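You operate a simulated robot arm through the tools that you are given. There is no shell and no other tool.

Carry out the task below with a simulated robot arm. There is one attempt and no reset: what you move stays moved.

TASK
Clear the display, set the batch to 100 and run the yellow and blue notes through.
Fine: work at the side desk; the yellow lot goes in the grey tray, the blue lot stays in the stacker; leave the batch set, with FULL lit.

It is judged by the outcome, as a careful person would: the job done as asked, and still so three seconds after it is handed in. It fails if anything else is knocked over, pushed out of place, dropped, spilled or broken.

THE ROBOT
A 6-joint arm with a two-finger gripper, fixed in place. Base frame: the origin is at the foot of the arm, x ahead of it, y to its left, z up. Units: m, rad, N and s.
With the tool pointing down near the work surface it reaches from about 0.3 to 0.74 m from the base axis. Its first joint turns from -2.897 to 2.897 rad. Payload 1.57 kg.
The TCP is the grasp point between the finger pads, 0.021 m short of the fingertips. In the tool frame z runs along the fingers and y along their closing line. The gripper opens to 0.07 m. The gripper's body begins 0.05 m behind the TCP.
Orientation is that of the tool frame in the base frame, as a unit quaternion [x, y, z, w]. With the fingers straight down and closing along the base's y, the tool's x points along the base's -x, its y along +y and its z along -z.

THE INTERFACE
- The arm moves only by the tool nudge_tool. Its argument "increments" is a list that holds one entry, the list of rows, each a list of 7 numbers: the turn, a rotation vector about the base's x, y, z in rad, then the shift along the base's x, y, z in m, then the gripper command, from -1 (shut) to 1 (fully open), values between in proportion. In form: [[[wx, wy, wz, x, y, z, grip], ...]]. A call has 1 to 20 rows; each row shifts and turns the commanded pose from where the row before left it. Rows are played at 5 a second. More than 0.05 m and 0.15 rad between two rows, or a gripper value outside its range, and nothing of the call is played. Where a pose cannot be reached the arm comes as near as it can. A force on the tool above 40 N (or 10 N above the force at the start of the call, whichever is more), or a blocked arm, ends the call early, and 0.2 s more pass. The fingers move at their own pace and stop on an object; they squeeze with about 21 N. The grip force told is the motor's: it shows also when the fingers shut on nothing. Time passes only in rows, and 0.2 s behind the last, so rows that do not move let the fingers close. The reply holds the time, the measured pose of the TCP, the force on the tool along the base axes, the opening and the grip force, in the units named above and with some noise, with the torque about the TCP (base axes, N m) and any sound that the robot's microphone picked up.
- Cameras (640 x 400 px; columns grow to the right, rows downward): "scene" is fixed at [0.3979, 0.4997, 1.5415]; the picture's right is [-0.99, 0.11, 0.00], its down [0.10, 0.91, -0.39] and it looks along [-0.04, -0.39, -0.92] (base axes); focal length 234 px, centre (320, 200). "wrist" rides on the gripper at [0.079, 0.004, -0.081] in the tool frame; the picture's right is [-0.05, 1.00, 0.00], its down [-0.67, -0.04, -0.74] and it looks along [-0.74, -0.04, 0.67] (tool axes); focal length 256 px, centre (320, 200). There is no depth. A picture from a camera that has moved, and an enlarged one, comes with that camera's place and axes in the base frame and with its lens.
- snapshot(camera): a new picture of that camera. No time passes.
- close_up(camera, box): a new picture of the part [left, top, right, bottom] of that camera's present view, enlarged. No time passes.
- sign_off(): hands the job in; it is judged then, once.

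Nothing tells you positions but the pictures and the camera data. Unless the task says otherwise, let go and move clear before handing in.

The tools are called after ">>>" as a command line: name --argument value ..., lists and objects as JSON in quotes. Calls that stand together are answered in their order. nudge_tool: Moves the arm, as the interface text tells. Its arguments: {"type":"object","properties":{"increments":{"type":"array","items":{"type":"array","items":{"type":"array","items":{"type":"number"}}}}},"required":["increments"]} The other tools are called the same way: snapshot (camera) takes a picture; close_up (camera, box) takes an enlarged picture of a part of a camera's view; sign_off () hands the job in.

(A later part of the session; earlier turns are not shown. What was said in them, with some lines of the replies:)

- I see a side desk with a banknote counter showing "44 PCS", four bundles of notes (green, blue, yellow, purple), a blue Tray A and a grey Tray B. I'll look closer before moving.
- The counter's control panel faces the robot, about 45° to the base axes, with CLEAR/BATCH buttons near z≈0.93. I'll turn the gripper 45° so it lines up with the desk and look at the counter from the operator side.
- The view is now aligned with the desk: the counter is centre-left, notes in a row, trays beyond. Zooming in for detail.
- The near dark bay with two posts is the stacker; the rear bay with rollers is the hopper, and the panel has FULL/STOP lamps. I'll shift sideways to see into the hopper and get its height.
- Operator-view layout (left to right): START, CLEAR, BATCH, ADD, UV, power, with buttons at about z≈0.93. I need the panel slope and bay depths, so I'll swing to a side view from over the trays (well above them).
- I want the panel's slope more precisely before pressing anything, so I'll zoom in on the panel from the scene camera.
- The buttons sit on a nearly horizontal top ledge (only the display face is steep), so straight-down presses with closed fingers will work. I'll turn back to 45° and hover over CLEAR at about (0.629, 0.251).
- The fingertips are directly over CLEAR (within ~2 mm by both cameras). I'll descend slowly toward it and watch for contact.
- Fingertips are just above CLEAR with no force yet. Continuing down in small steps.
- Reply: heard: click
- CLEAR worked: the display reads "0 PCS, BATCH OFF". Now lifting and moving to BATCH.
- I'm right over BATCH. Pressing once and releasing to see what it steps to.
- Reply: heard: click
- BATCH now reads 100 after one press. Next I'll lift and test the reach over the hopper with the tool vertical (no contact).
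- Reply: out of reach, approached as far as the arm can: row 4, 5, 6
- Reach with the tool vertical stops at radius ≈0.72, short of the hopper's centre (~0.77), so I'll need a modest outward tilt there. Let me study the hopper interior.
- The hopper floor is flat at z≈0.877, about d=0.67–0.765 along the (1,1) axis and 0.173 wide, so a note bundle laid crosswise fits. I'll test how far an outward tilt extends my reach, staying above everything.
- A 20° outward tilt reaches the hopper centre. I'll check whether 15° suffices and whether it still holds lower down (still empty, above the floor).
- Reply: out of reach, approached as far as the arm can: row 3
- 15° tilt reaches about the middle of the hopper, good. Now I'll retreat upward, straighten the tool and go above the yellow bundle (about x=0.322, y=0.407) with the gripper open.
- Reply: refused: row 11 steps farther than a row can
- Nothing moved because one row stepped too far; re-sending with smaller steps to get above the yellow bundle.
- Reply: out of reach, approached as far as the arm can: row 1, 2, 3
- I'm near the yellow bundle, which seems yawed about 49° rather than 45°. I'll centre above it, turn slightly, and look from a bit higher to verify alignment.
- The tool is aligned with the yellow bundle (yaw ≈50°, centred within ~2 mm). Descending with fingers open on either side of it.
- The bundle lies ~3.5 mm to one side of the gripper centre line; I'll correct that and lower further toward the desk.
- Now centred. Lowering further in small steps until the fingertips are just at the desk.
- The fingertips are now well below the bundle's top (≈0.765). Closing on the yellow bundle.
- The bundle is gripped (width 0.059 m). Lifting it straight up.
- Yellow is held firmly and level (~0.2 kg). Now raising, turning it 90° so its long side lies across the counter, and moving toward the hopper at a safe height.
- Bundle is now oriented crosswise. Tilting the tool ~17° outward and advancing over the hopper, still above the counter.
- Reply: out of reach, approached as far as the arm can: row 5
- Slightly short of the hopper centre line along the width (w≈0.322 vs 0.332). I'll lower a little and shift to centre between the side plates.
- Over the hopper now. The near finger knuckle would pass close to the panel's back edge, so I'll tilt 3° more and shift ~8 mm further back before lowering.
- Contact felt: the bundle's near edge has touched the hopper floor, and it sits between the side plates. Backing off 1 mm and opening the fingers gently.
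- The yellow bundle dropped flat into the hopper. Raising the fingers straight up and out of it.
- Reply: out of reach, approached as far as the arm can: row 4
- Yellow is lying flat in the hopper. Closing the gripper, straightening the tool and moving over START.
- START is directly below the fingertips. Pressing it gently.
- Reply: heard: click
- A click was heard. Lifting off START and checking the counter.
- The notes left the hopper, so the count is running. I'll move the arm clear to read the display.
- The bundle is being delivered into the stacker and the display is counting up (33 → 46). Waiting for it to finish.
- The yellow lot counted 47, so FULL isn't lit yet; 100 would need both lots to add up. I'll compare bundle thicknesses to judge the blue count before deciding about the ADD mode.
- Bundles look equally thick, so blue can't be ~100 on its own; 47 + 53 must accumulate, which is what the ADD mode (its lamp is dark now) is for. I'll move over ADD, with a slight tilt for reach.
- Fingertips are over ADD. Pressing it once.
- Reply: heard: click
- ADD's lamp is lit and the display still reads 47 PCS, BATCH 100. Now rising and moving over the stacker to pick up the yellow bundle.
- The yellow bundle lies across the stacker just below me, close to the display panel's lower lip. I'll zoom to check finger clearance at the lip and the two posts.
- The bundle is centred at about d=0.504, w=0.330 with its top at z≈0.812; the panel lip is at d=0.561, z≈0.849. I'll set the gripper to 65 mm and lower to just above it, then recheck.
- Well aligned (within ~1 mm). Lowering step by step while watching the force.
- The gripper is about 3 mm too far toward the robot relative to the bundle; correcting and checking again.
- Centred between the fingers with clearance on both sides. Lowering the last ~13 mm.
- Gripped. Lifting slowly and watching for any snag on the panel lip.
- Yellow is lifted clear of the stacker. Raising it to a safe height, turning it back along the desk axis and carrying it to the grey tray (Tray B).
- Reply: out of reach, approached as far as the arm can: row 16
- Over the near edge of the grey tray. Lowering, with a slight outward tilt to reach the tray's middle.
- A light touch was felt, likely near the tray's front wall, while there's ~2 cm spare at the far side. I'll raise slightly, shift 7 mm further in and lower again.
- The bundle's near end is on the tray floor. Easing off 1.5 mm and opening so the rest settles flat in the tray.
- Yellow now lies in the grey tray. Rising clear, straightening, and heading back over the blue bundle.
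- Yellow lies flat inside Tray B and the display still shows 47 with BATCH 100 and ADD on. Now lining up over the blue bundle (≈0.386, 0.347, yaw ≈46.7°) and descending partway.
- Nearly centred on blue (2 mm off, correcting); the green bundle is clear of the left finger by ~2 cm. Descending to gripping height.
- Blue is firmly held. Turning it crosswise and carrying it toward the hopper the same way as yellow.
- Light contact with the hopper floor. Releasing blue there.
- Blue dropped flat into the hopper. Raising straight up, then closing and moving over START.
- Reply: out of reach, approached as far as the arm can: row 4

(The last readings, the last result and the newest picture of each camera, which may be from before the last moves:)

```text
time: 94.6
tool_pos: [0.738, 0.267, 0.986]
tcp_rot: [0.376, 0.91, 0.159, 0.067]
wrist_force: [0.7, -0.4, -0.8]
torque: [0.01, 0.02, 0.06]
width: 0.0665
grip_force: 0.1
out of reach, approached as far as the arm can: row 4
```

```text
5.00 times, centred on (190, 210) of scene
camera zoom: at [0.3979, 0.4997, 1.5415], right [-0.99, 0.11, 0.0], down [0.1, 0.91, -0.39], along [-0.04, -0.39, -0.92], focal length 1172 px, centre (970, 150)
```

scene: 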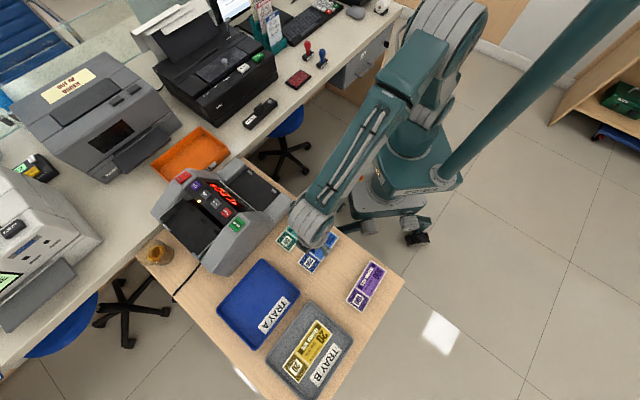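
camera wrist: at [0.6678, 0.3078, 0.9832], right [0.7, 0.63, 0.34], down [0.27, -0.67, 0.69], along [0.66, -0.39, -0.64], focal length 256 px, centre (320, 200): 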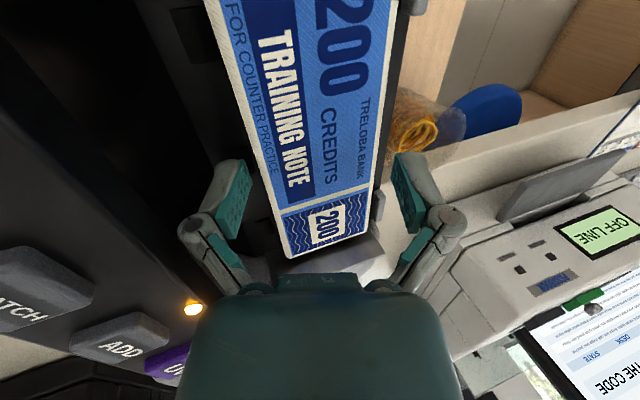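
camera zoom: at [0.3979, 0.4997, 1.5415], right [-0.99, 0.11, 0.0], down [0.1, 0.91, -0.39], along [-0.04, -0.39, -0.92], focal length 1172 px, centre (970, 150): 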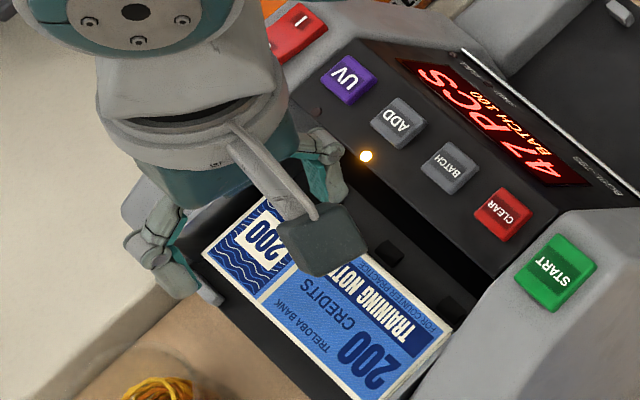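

>>> nudge_tool --increments '[[[0, 0, 0, 0, 0, 0, -1], [0, 0, 0, -0.02, -0.01, 0.005, -1], [-0.0823, 0.0823, 0, -0.03, 0.008, 0, -1], [-0.0823, 0.0823, 0, -0.03, 0.008, 0, -1], [-0.0823, 0.0823, 0, -0.03, 0.008, 0, -1], [0, 0, 0, -0.0275, 0.009, 0, -1], [0, 0, 0, 0, 0, 0, -1]]]'

>>> snapshot --camera "wrist"

```text
time: 96.2
tool_pos: [0.6508, 0.3038, 1.0055]
tcp_rot: [0.382, 0.924, -0.001, 0.002]
wrist_force: [0.1, -0.6, 0.7]
torque: [0.05, -0.01, 0.04]
width: 0.0
grip_force: 20.8
out of reach, approached as far as the arm can: row 2, 3, 4, 5, 6
```

```text
taken
camera wrist: at [0.5949, 0.3614, 1.0876], right [0.74, 0.67, 0.0], down [0.45, -0.49, 0.75], along [0.5, -0.55, -0.67], focal length 256 px, centre (320, 200)
```

wrist: 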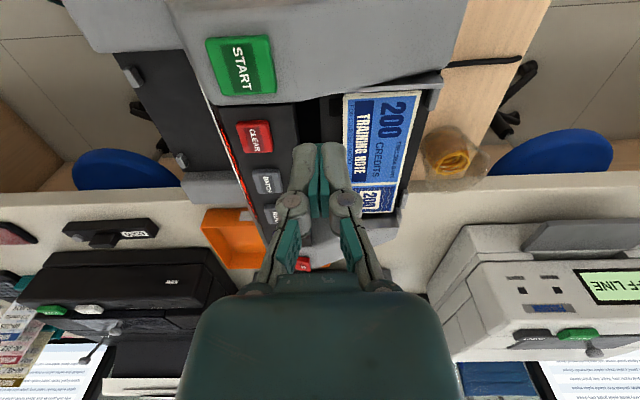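

The arm is vertical again but still short of START; moving the remaining ~5 cm.

>>> nudge_tool --increments '[[[0, 0, 0, -0.017, -0.0046, 0, -1], [0, 0, 0, -0.017, -0.0046, -0.005, -1], [0, 0, 0, -0.0168, -0.0046, -0.01, -1], [0, 0, 0, 0, 0, 0, -1]]]'

>>> snapshot --camera "wrist"

```text
time: 97.2
tool_pos: [0.6479, 0.3085, 1.0055]
tcp_rot: [0.382, 0.924, -0.001, 0.001]
wrist_force: [-0.7, 0.1, 0.0]
torque: [0.0, 0.02, -0.02]
width: 0.0
grip_force: 20.9
out of reach, approached as far as the arm can: row 1, 2, 3
```

```text
taken
camera wrist: at [0.5931, 0.3662, 1.0862], right [0.74, 0.67, 0.0], down [0.45, -0.49, 0.75], along [0.5, -0.55, -0.67], focal length 256 px, centre (320, 200)
```

wrist: 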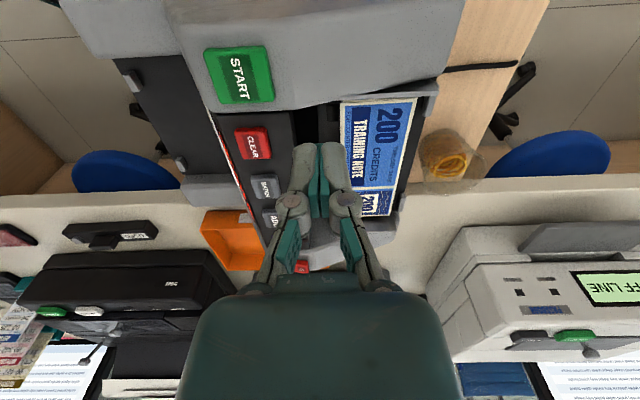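

The arm seems stuck at its fully stretched limit. I'll try a clear inward-and-up step to bend the elbow again; nothing is near the gripper at this height.

>>> nudge_tool --increments '[[[0, 0, 0, -0.044, -0.02, 0, -1], [0, 0, 0, -0.044, -0.02, 0, -1], [0, 0, 0, 0, 0, 0, -1]]]'

>>> snapshot --camera "scene"

```text
time: 98.0
tool_pos: [0.6473, 0.3081, 1.009]
tcp_rot: [0.382, 0.924, 0.0, 0.001]
wrist_force: [0.3, 0.2, 0.6]
torque: [-0.01, 0.01, -0.01]
width: 0.0002
grip_force: 21.3
out of reach, approached as far as the arm can: row 1, 2
```

```text
taken
```

scene: 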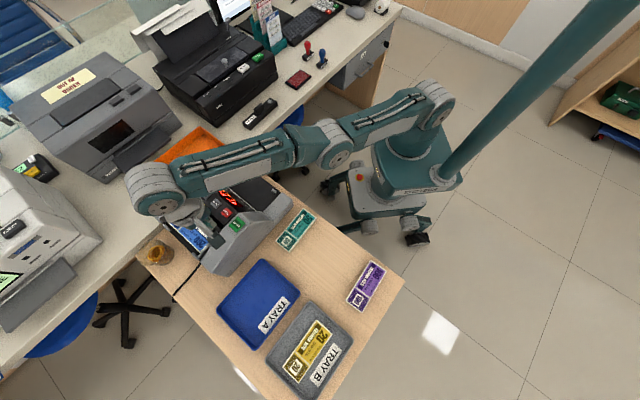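

The arm is dead straight; lowering slightly should bend the elbow the right way (fingertips have ~5 cm clearance). Trying a small downward step, then inward.

>>> nudge_tool --increments '[[[0, 0, 0, 0, 0, -0.012, -1], [0, 0, 0, 0, 0, -0.012, -1], [0, 0, 0, -0.02, -0.008, 0, -1], [0, 0, 0, 0, 0, 0, -1]]]'

>>> snapshot --camera "wrist"

```text
time: 99.0
tool_pos: [0.6493, 0.3118, 0.9888]
tcp_rot: [0.382, 0.924, 0.0, 0.001]
wrist_force: [0.1, -0.8, 1.0]
torque: [-0.03, -0.02, 0.02]
width: 0.0001
grip_force: 20.6
out of reach, approached as far as the arm can: row 2, 3
```

```text
taken
camera wrist: at [0.5956, 0.3702, 1.0706], right [0.74, 0.67, 0.0], down [0.45, -0.49, 0.75], along [0.5, -0.55, -0.67], focal length 256 px, centre (320, 200)
```

wrist: 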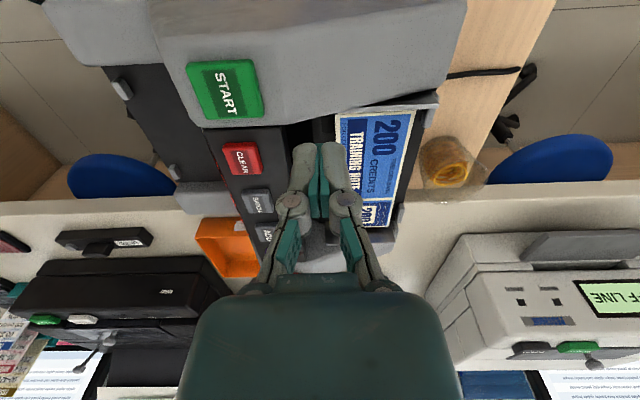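

>>> nudge_tool --increments '[[[0.07, -0.07, 0, 0, 0, 0, -1], [0.07, -0.07, 0, 0, 0, 0, -1], [0, 0, 0, 0, 0, 0, -1]]]'

```text
time: 99.8
tool_pos: [0.6816, 0.328, 0.9992]
tcp_rot: [0.38, 0.92, 0.091, 0.038]
wrist_force: [-1.1, -1.2, -0.5]
torque: [-0.01, 0.0, -0.07]
width: 0.0003
grip_force: 20.8
out of reach, approached as far as the arm can: row 1, 2
```

The wrist is pinned at the arm's full-stretch limit. I'll straighten the tool, swing along the reach limit to over Tray A (free space), and lower there to bend the elbow again.

>>> nudge_tool --increments '[[[-0.07, 0.07, 0, -0.016, -0.008, -0.003, -1], [-0.07, 0.07, 0, -0.016, -0.008, -0.003, -1], [0, 0, 0, -0.0193, 0.0374, 0, -1], [0, 0, 0, -0.0211, 0.0357, 0, -1], [0, 0, 0, -0.0232, 0.0344, 0, -1], [0, 0, 0, -0.0251, 0.033, 0, -1], [0, 0, 0, -0.027, 0.0315, 0, -1], [0, 0, 0, 0, 0, 0, -1]]]'

>>> snapshot --camera "scene"

```text
time: 101.6
tool_pos: [0.5325, 0.4827, 0.9885]
tcp_rot: [0.383, 0.924, 0.0, 0.001]
wrist_force: [0.2, 0.6, -0.3]
torque: [0.02, -0.03, 0.0]
width: 0.0
grip_force: 20.7
```

```text
taken
```

scene: 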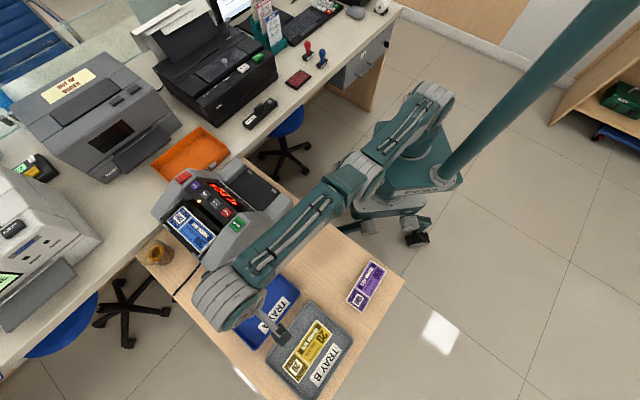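

No complaints this time. Now lowering over Tray A (tray is ~20 cm below) and then pulling inward.

>>> nudge_tool --increments '[[[0, 0, 0, 0, 0, -0.02, -1], [0, 0, 0, 0, 0, -0.02, -1], [0, 0, 0, 0, 0, -0.02, -1], [0, 0, 0, -0.02, -0.02, 0, -1], [0, 0, 0, -0.02, -0.02, 0, -1], [0, 0, 0, 0, 0, 0, -1]]]'

```text
time: 103.0
tool_pos: [0.5397, 0.4894, 0.936]
tcp_rot: [0.382, 0.924, 0.0, 0.001]
wrist_force: [0.6, 0.7, -0.7]
torque: [0.03, 0.03, -0.02]
width: 0.0
grip_force: 21.2
out of reach, approached as far as the arm can: row 1, 3, 4, 5
```

Still pinned; inward commands probably push the elbow against its limit on the wrong side of straight. I'll command outward-and-down (straightening it with a downward bias), then inward again.

>>> nudge_tool --increments '[[[0, 0, 0, 0.022, 0.02, -0.025, -1], [0, 0, 0, 0.022, 0.02, -0.025, -1], [0, 0, 0, -0.02, -0.018, -0.005, -1], [0, 0, 0, -0.025, -0.022, 0, -1], [0, 0, 0, -0.025, -0.022, 0, -1], [0, 0, 0, 0, 0, 0, -1]]]'

>>> snapshot --camera "scene"

```text
time: 104.4
tool_pos: [0.5451, 0.4945, 0.8796]
tcp_rot: [0.382, 0.924, -0.001, 0.001]
wrist_force: [0.1, 0.1, 0.8]
torque: [-0.03, 0.01, 0.0]
width: 0.0
grip_force: 20.9
out of reach, approached as far as the arm can: row 1, 2, 3, 4, 5
```

```text
taken
```

scene: 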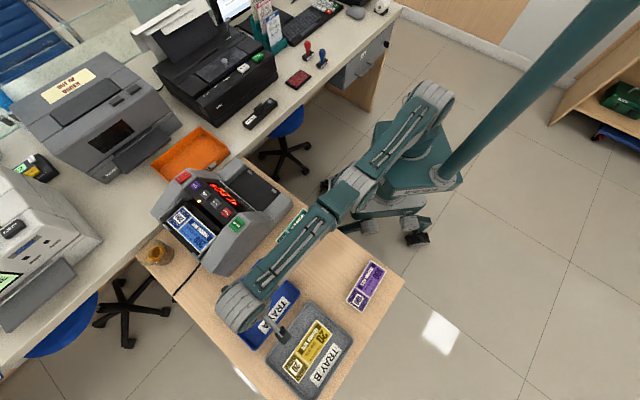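

Still on the boundary. I'll follow the reach limit downward very gently (staying a fraction of a millimetre inside it) so the elbow picks up a small bend, then pull in with tiny growing steps.

>>> nudge_tool --increments '[[[0, 0, 0, 0.001, 0.0009, -0.012, -1], [0, 0, 0, 0.0009, 0.0008, -0.012, -1], [0, 0, 0, 0.0008, 0.0007, -0.012, -1], [0, 0, 0, 0.0005, 0.0005, -0.012, -1], [0, 0, 0, -0.0005, -0.0005, 0, -1], [0, 0, 0, -0.001, -0.001, 0, -1], [0, 0, 0, -0.002, -0.002, 0, -1], [0, 0, 0, -0.004, -0.004, 0, -1], [0, 0, 0, 0, 0, 0, -1]]]'

```text
time: 106.4
tool_pos: [0.5426, 0.4911, 0.8315]
tcp_rot: [0.382, 0.924, 0.0, 0.002]
wrist_force: [0.6, 0.5, 0.2]
torque: [0.0, 0.02, -0.02]
width: 0.0001
grip_force: 21.4
```

No complaints: the elbow is bending again. Continuing inward with growing steps and then raising.

>>> nudge_tool --increments '[[[0, 0, 0, -0.006, -0.005, 0, -1], [0, 0, 0, -0.01, -0.009, 0, -1], [0, 0, 0, -0.02, -0.018, 0, -1], [0, 0, 0, -0.025, -0.022, 0.005, -1], [0, 0, 0, -0.025, -0.022, 0.02, -1], [0, 0, 0, -0.01, -0.01, 0.04, -1], [0, 0, 0, 0, 0, 0.04, -1], [0, 0, 0, 0, 0, 0.04, -1], [0, 0, 0, 0, 0, 0.02, -1], [0, 0, 0, 0, 0, 0, -1]]]'

>>> snapshot --camera "scene"

```text
time: 108.6
tool_pos: [0.4474, 0.4044, 0.9966]
tcp_rot: [0.381, 0.924, 0.0, 0.001]
wrist_force: [0.7, 0.2, -0.2]
torque: [0.01, -0.02, 0.05]
width: 0.0001
grip_force: 20.8
```

```text
taken
```

scene: 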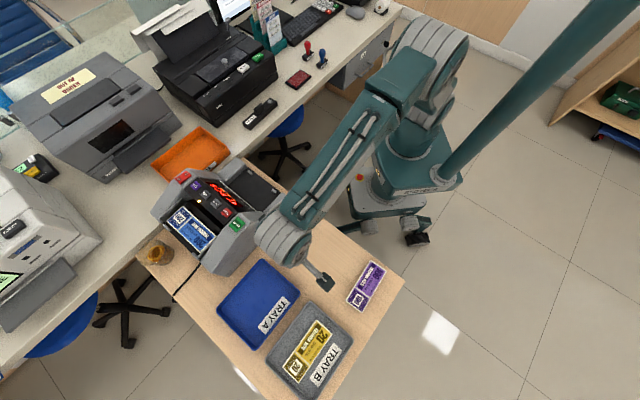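

The arm is free again and everything is in place. Moving over START.

>>> nudge_tool --increments '[[[0, 0, 0, 0.0305, -0.0228, 0, -1], [0, 0, 0, 0.0305, -0.0228, 0, -1], [0, 0, 0, 0.0305, -0.0228, 0, -1], [0, 0, 0, 0.0305, -0.0228, 0, -1], [0, 0, 0, 0.0306, -0.0228, -0.005, -1], [0, 0, 0, 0, 0, 0, -1]]]'

>>> snapshot --camera "wrist"

```text
time: 110.0
tool_pos: [0.6002, 0.2906, 0.9892]
tcp_rot: [0.381, 0.925, -0.001, 0.001]
wrist_force: [-0.1, -0.3, -0.2]
torque: [-0.04, -0.01, 0.01]
width: 0.0
grip_force: 21.5
```

```text
taken
camera wrist: at [0.5453, 0.3484, 1.0713], right [0.74, 0.67, 0.0], down [0.45, -0.49, 0.75], along [0.5, -0.55, -0.67], focal length 256 px, centre (320, 200)
```

wrist: 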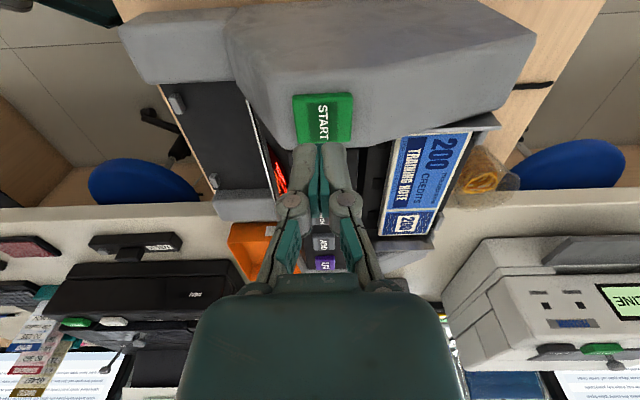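

>>> nudge_tool --increments '[[[0, 0, 0, 0, 0, -0.02, -1], [0, 0, 0, 0, 0, -0.008, -1], [0, 0, 0, 0, 0, -0.004, -1], [0, 0, 0, 0, 0, -0.002, -1], [0, 0, 0, 0, 0, 0, -1]]]'

```text
time: 111.2
tool_pos: [0.6007, 0.2896, 0.9582]
tcp_rot: [0.383, 0.924, -0.001, 0.0]
wrist_force: [0.4, 0.3, 1.4]
torque: [0.03, -0.01, 0.0]
width: 0.0061
grip_force: 28.6
```

>>> nudge_tool --increments '[[[0, 0, 0, 0, 0, -0.002, -1], [0, 0, 0, 0, 0, -0.001, -1], [0, 0, 0, 0, 0, 0, -1]]]'

```text
time: 112.0
tool_pos: [0.6015, 0.2897, 0.9542]
tcp_rot: [0.382, 0.924, 0.0, 0.001]
wrist_force: [-0.3, 0.4, 2.4]
torque: [0.04, 0.02, 0.02]
width: 0.0059
grip_force: 29.3
heard: click
```

START clicked. Lifting off and moving clear so I can watch the count.

>>> nudge_tool --increments '[[[0, 0, 0, 0, 0, 0.02, -1], [0, 0, 0, 0, 0, 0.04, -1], [0, 0, 0, -0.03, 0.03, 0.01, -1], [0, 0, 0, -0.035, 0.02, 0.01, -1], [0, 0, 0, -0.035, 0.015, 0.01, -1], [0, 0, 0, -0.035, 0.015, 0.01, -1], [0, 0, 0, -0.035, 0.01, 0.01, -1], [0, 0, 0, 0, 0, 0, -1], [0, 0, 0, 0, 0, 0, -1], [0, 0, 0, 0, 0, 0, -1], [0, 0, 0, 0, 0, 0, -1], [0, 0, 0, 0, 0, 0, -1]]]'

>>> close_up --camera "scene" --box '[180, 155, 290, 230]'

```text
time: 114.6
tool_pos: [0.4282, 0.3811, 1.0655]
tcp_rot: [0.382, 0.924, 0.0, 0.001]
wrist_force: [-0.4, 0.4, 0.1]
torque: [0.01, -0.01, 0.0]
width: 0.0
grip_force: 29.1
```

```text
5.33 times, centred on (235, 192) of scene
camera zoom: at [0.3979, 0.4997, 1.5415], right [-0.99, 0.11, 0.0], down [0.1, 0.91, -0.39], along [-0.04, -0.39, -0.92], focal length 1250 px, centre (773, 240)
```

zoom: 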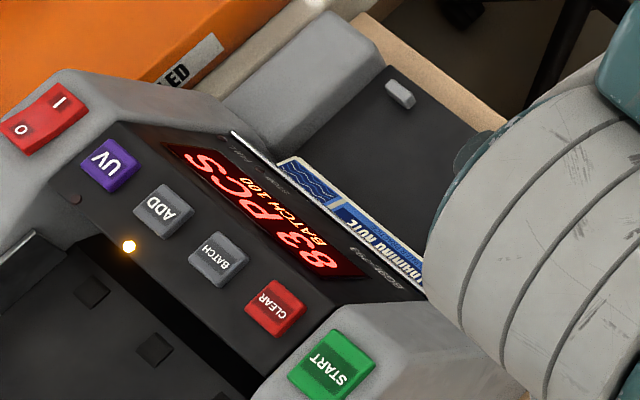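

It is accumulating: 83 and rising from 47. Waiting for it to finish.

>>> nudge_tool --increments '[[[0, 0, 0, -0.02, 0.01, 0, -1], [0, 0, 0, -0.02, 0.01, 0, -1], [0, 0, 0, 0, 0, 0, -1], [0, 0, 0, 0, 0, 0, -1], [0, 0, 0, 0, 0, 0, -1], [0, 0, 0, 0, 0, 0, -1], [0, 0, 0, 0, 0, 0, -1], [0, 0, 0, 0, 0, 0, -1], [0, 0, 0, 0, 0, 0, -1], [0, 0, 0, 0, 0, 0, -1], [0, 0, 0, 0, 0, 0, -1], [0, 0, 0, 0, 0, 0, -1]]]'

>>> close_up --camera "scene" --box '[180, 155, 290, 230]'

>>> close_up --camera "scene" --box '[205, 165, 265, 215]'

>>> snapshot --camera "scene"

```text
time: 117.2
tool_pos: [0.3895, 0.4018, 1.0645]
tcp_rot: [0.381, 0.924, 0.001, 0.001]
wrist_force: [-0.6, 0.1, -0.1]
torque: [-0.01, 0.04, -0.04]
width: 0.0
grip_force: 28.5
```

```text
5.33 times, centred on (235, 192) of scene
camera zoom: at [0.3979, 0.4997, 1.5415], right [-0.99, 0.11, 0.0], down [0.1, 0.91, -0.39], along [-0.04, -0.39, -0.92], focal length 1250 px, centre (773, 240)
```

zoom: 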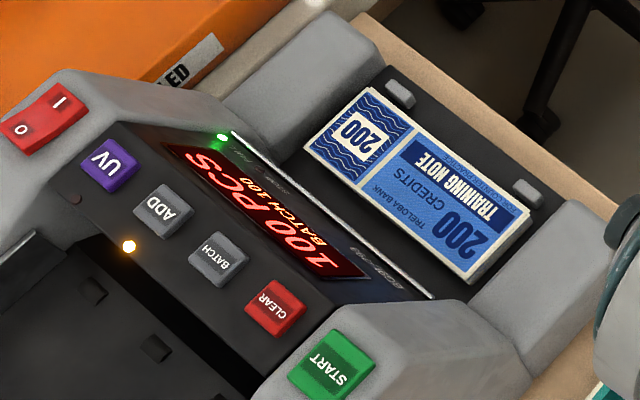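

```text
8.00 times, centred on (235, 190) of scene
camera zoom: at [0.3979, 0.4997, 1.5415], right [-0.99, 0.11, 0.0], down [0.1, 0.91, -0.39], along [-0.04, -0.39, -0.92], focal length 1875 px, centre (1000, 280)
```

zoom: 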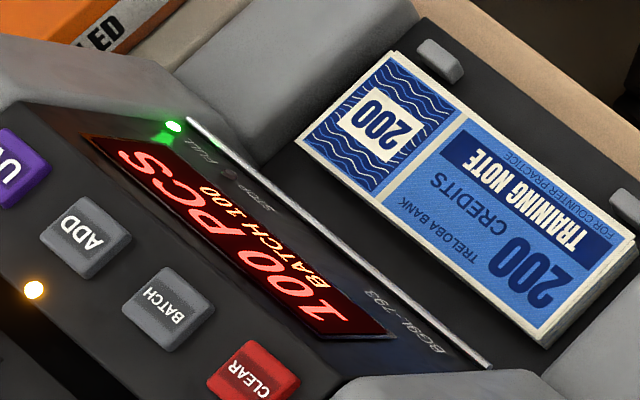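

```text
taken
```

scene: 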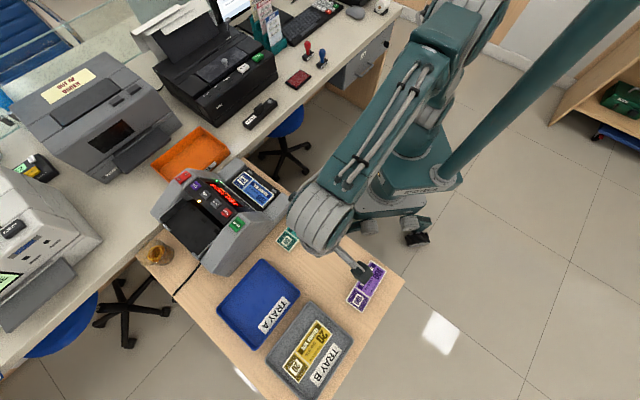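

100 PCS, BATCH 100 and the green FULL lamp is lit; blue is in the stacker, yellow in Tray B. One last check that the other bundles weren't disturbed before handing in.

>>> snapshot --camera "wrist"

>>> nudge_tool --increments '[[[0, 0, 0, 0, 0.03, 0.03, -1], [0, 0, 0, 0, 0.03, 0.03, -1], [0, 0, 0, -0.02, 0.03, 0.03, -1], [0, 0, 0, 0, 0, 0, -1], [0, 0, 0, 0, 0, 0, -1], [0, 0, 0, 0, 0, 0, -1]]]'

>>> snapshot --camera "scene"

>>> close_up --camera "scene" --box '[180, 155, 340, 255]'

```text
taken
camera wrist: at [0.3351, 0.4589, 1.1458], right [0.74, 0.67, 0.0], down [0.45, -0.49, 0.75], along [0.5, -0.55, -0.67], focal length 256 px, centre (320, 200)
```

wrist: 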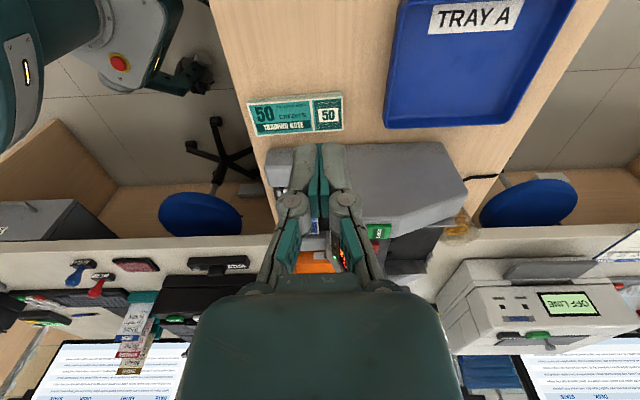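

```text
time: 118.6
tool_pos: [0.3709, 0.4915, 1.1556]
tcp_rot: [0.382, 0.924, 0.0, 0.001]
wrist_force: [-1.0, -0.5, 0.7]
torque: [-0.01, 0.0, 0.04]
width: 0.0
grip_force: 28.1
```

```text
taken
```

scene: 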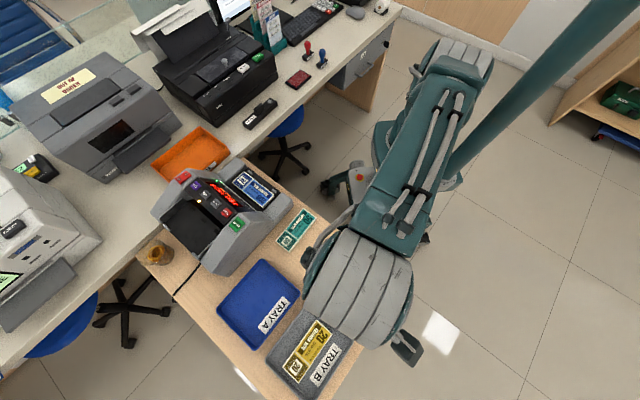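

```text
4.00 times, centred on (260, 205) of scene
camera zoom: at [0.3979, 0.4997, 1.5415], right [-0.99, 0.11, 0.0], down [0.1, 0.91, -0.39], along [-0.04, -0.39, -0.92], focal length 938 px, centre (560, 180)
```

zoom: 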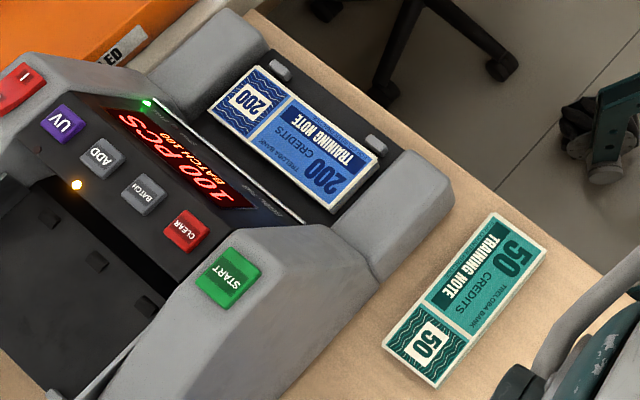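

Everything checks out: the display reads 100 PCS with BATCH 100 and FULL lit. Blue is in the stacker, yellow is in the grey tray, and the green notes, purple notes and trays are where they started. The arm is clear, so I'm handing in.

>>> sign_off

```text
The job is handed in.
```

The job is handed in. The counter reads 100 PCS with the batch set to 100 and FULL lit.

- **Yellow lot:** it counted 47 and now lies flat in the grey tray (Tray B).
- **Blue lot:** it brought the total from 47 to 100 and is still in the stacker.
- **ADD mode:** I switched this on between the two lots so the counts would add up. You didn't ask for it, and I left it on because switching it off might have reset the count or FULL.
- **Everything else:** the green and purple notes, both trays and the jar of rubber bands look undisturbed in the pictures. The purple notes were last in view shortly before the final move.

After loading the blue notes, the arm got stuck at full stretch for a short while. I worked it free over the blue tray without touching anything.
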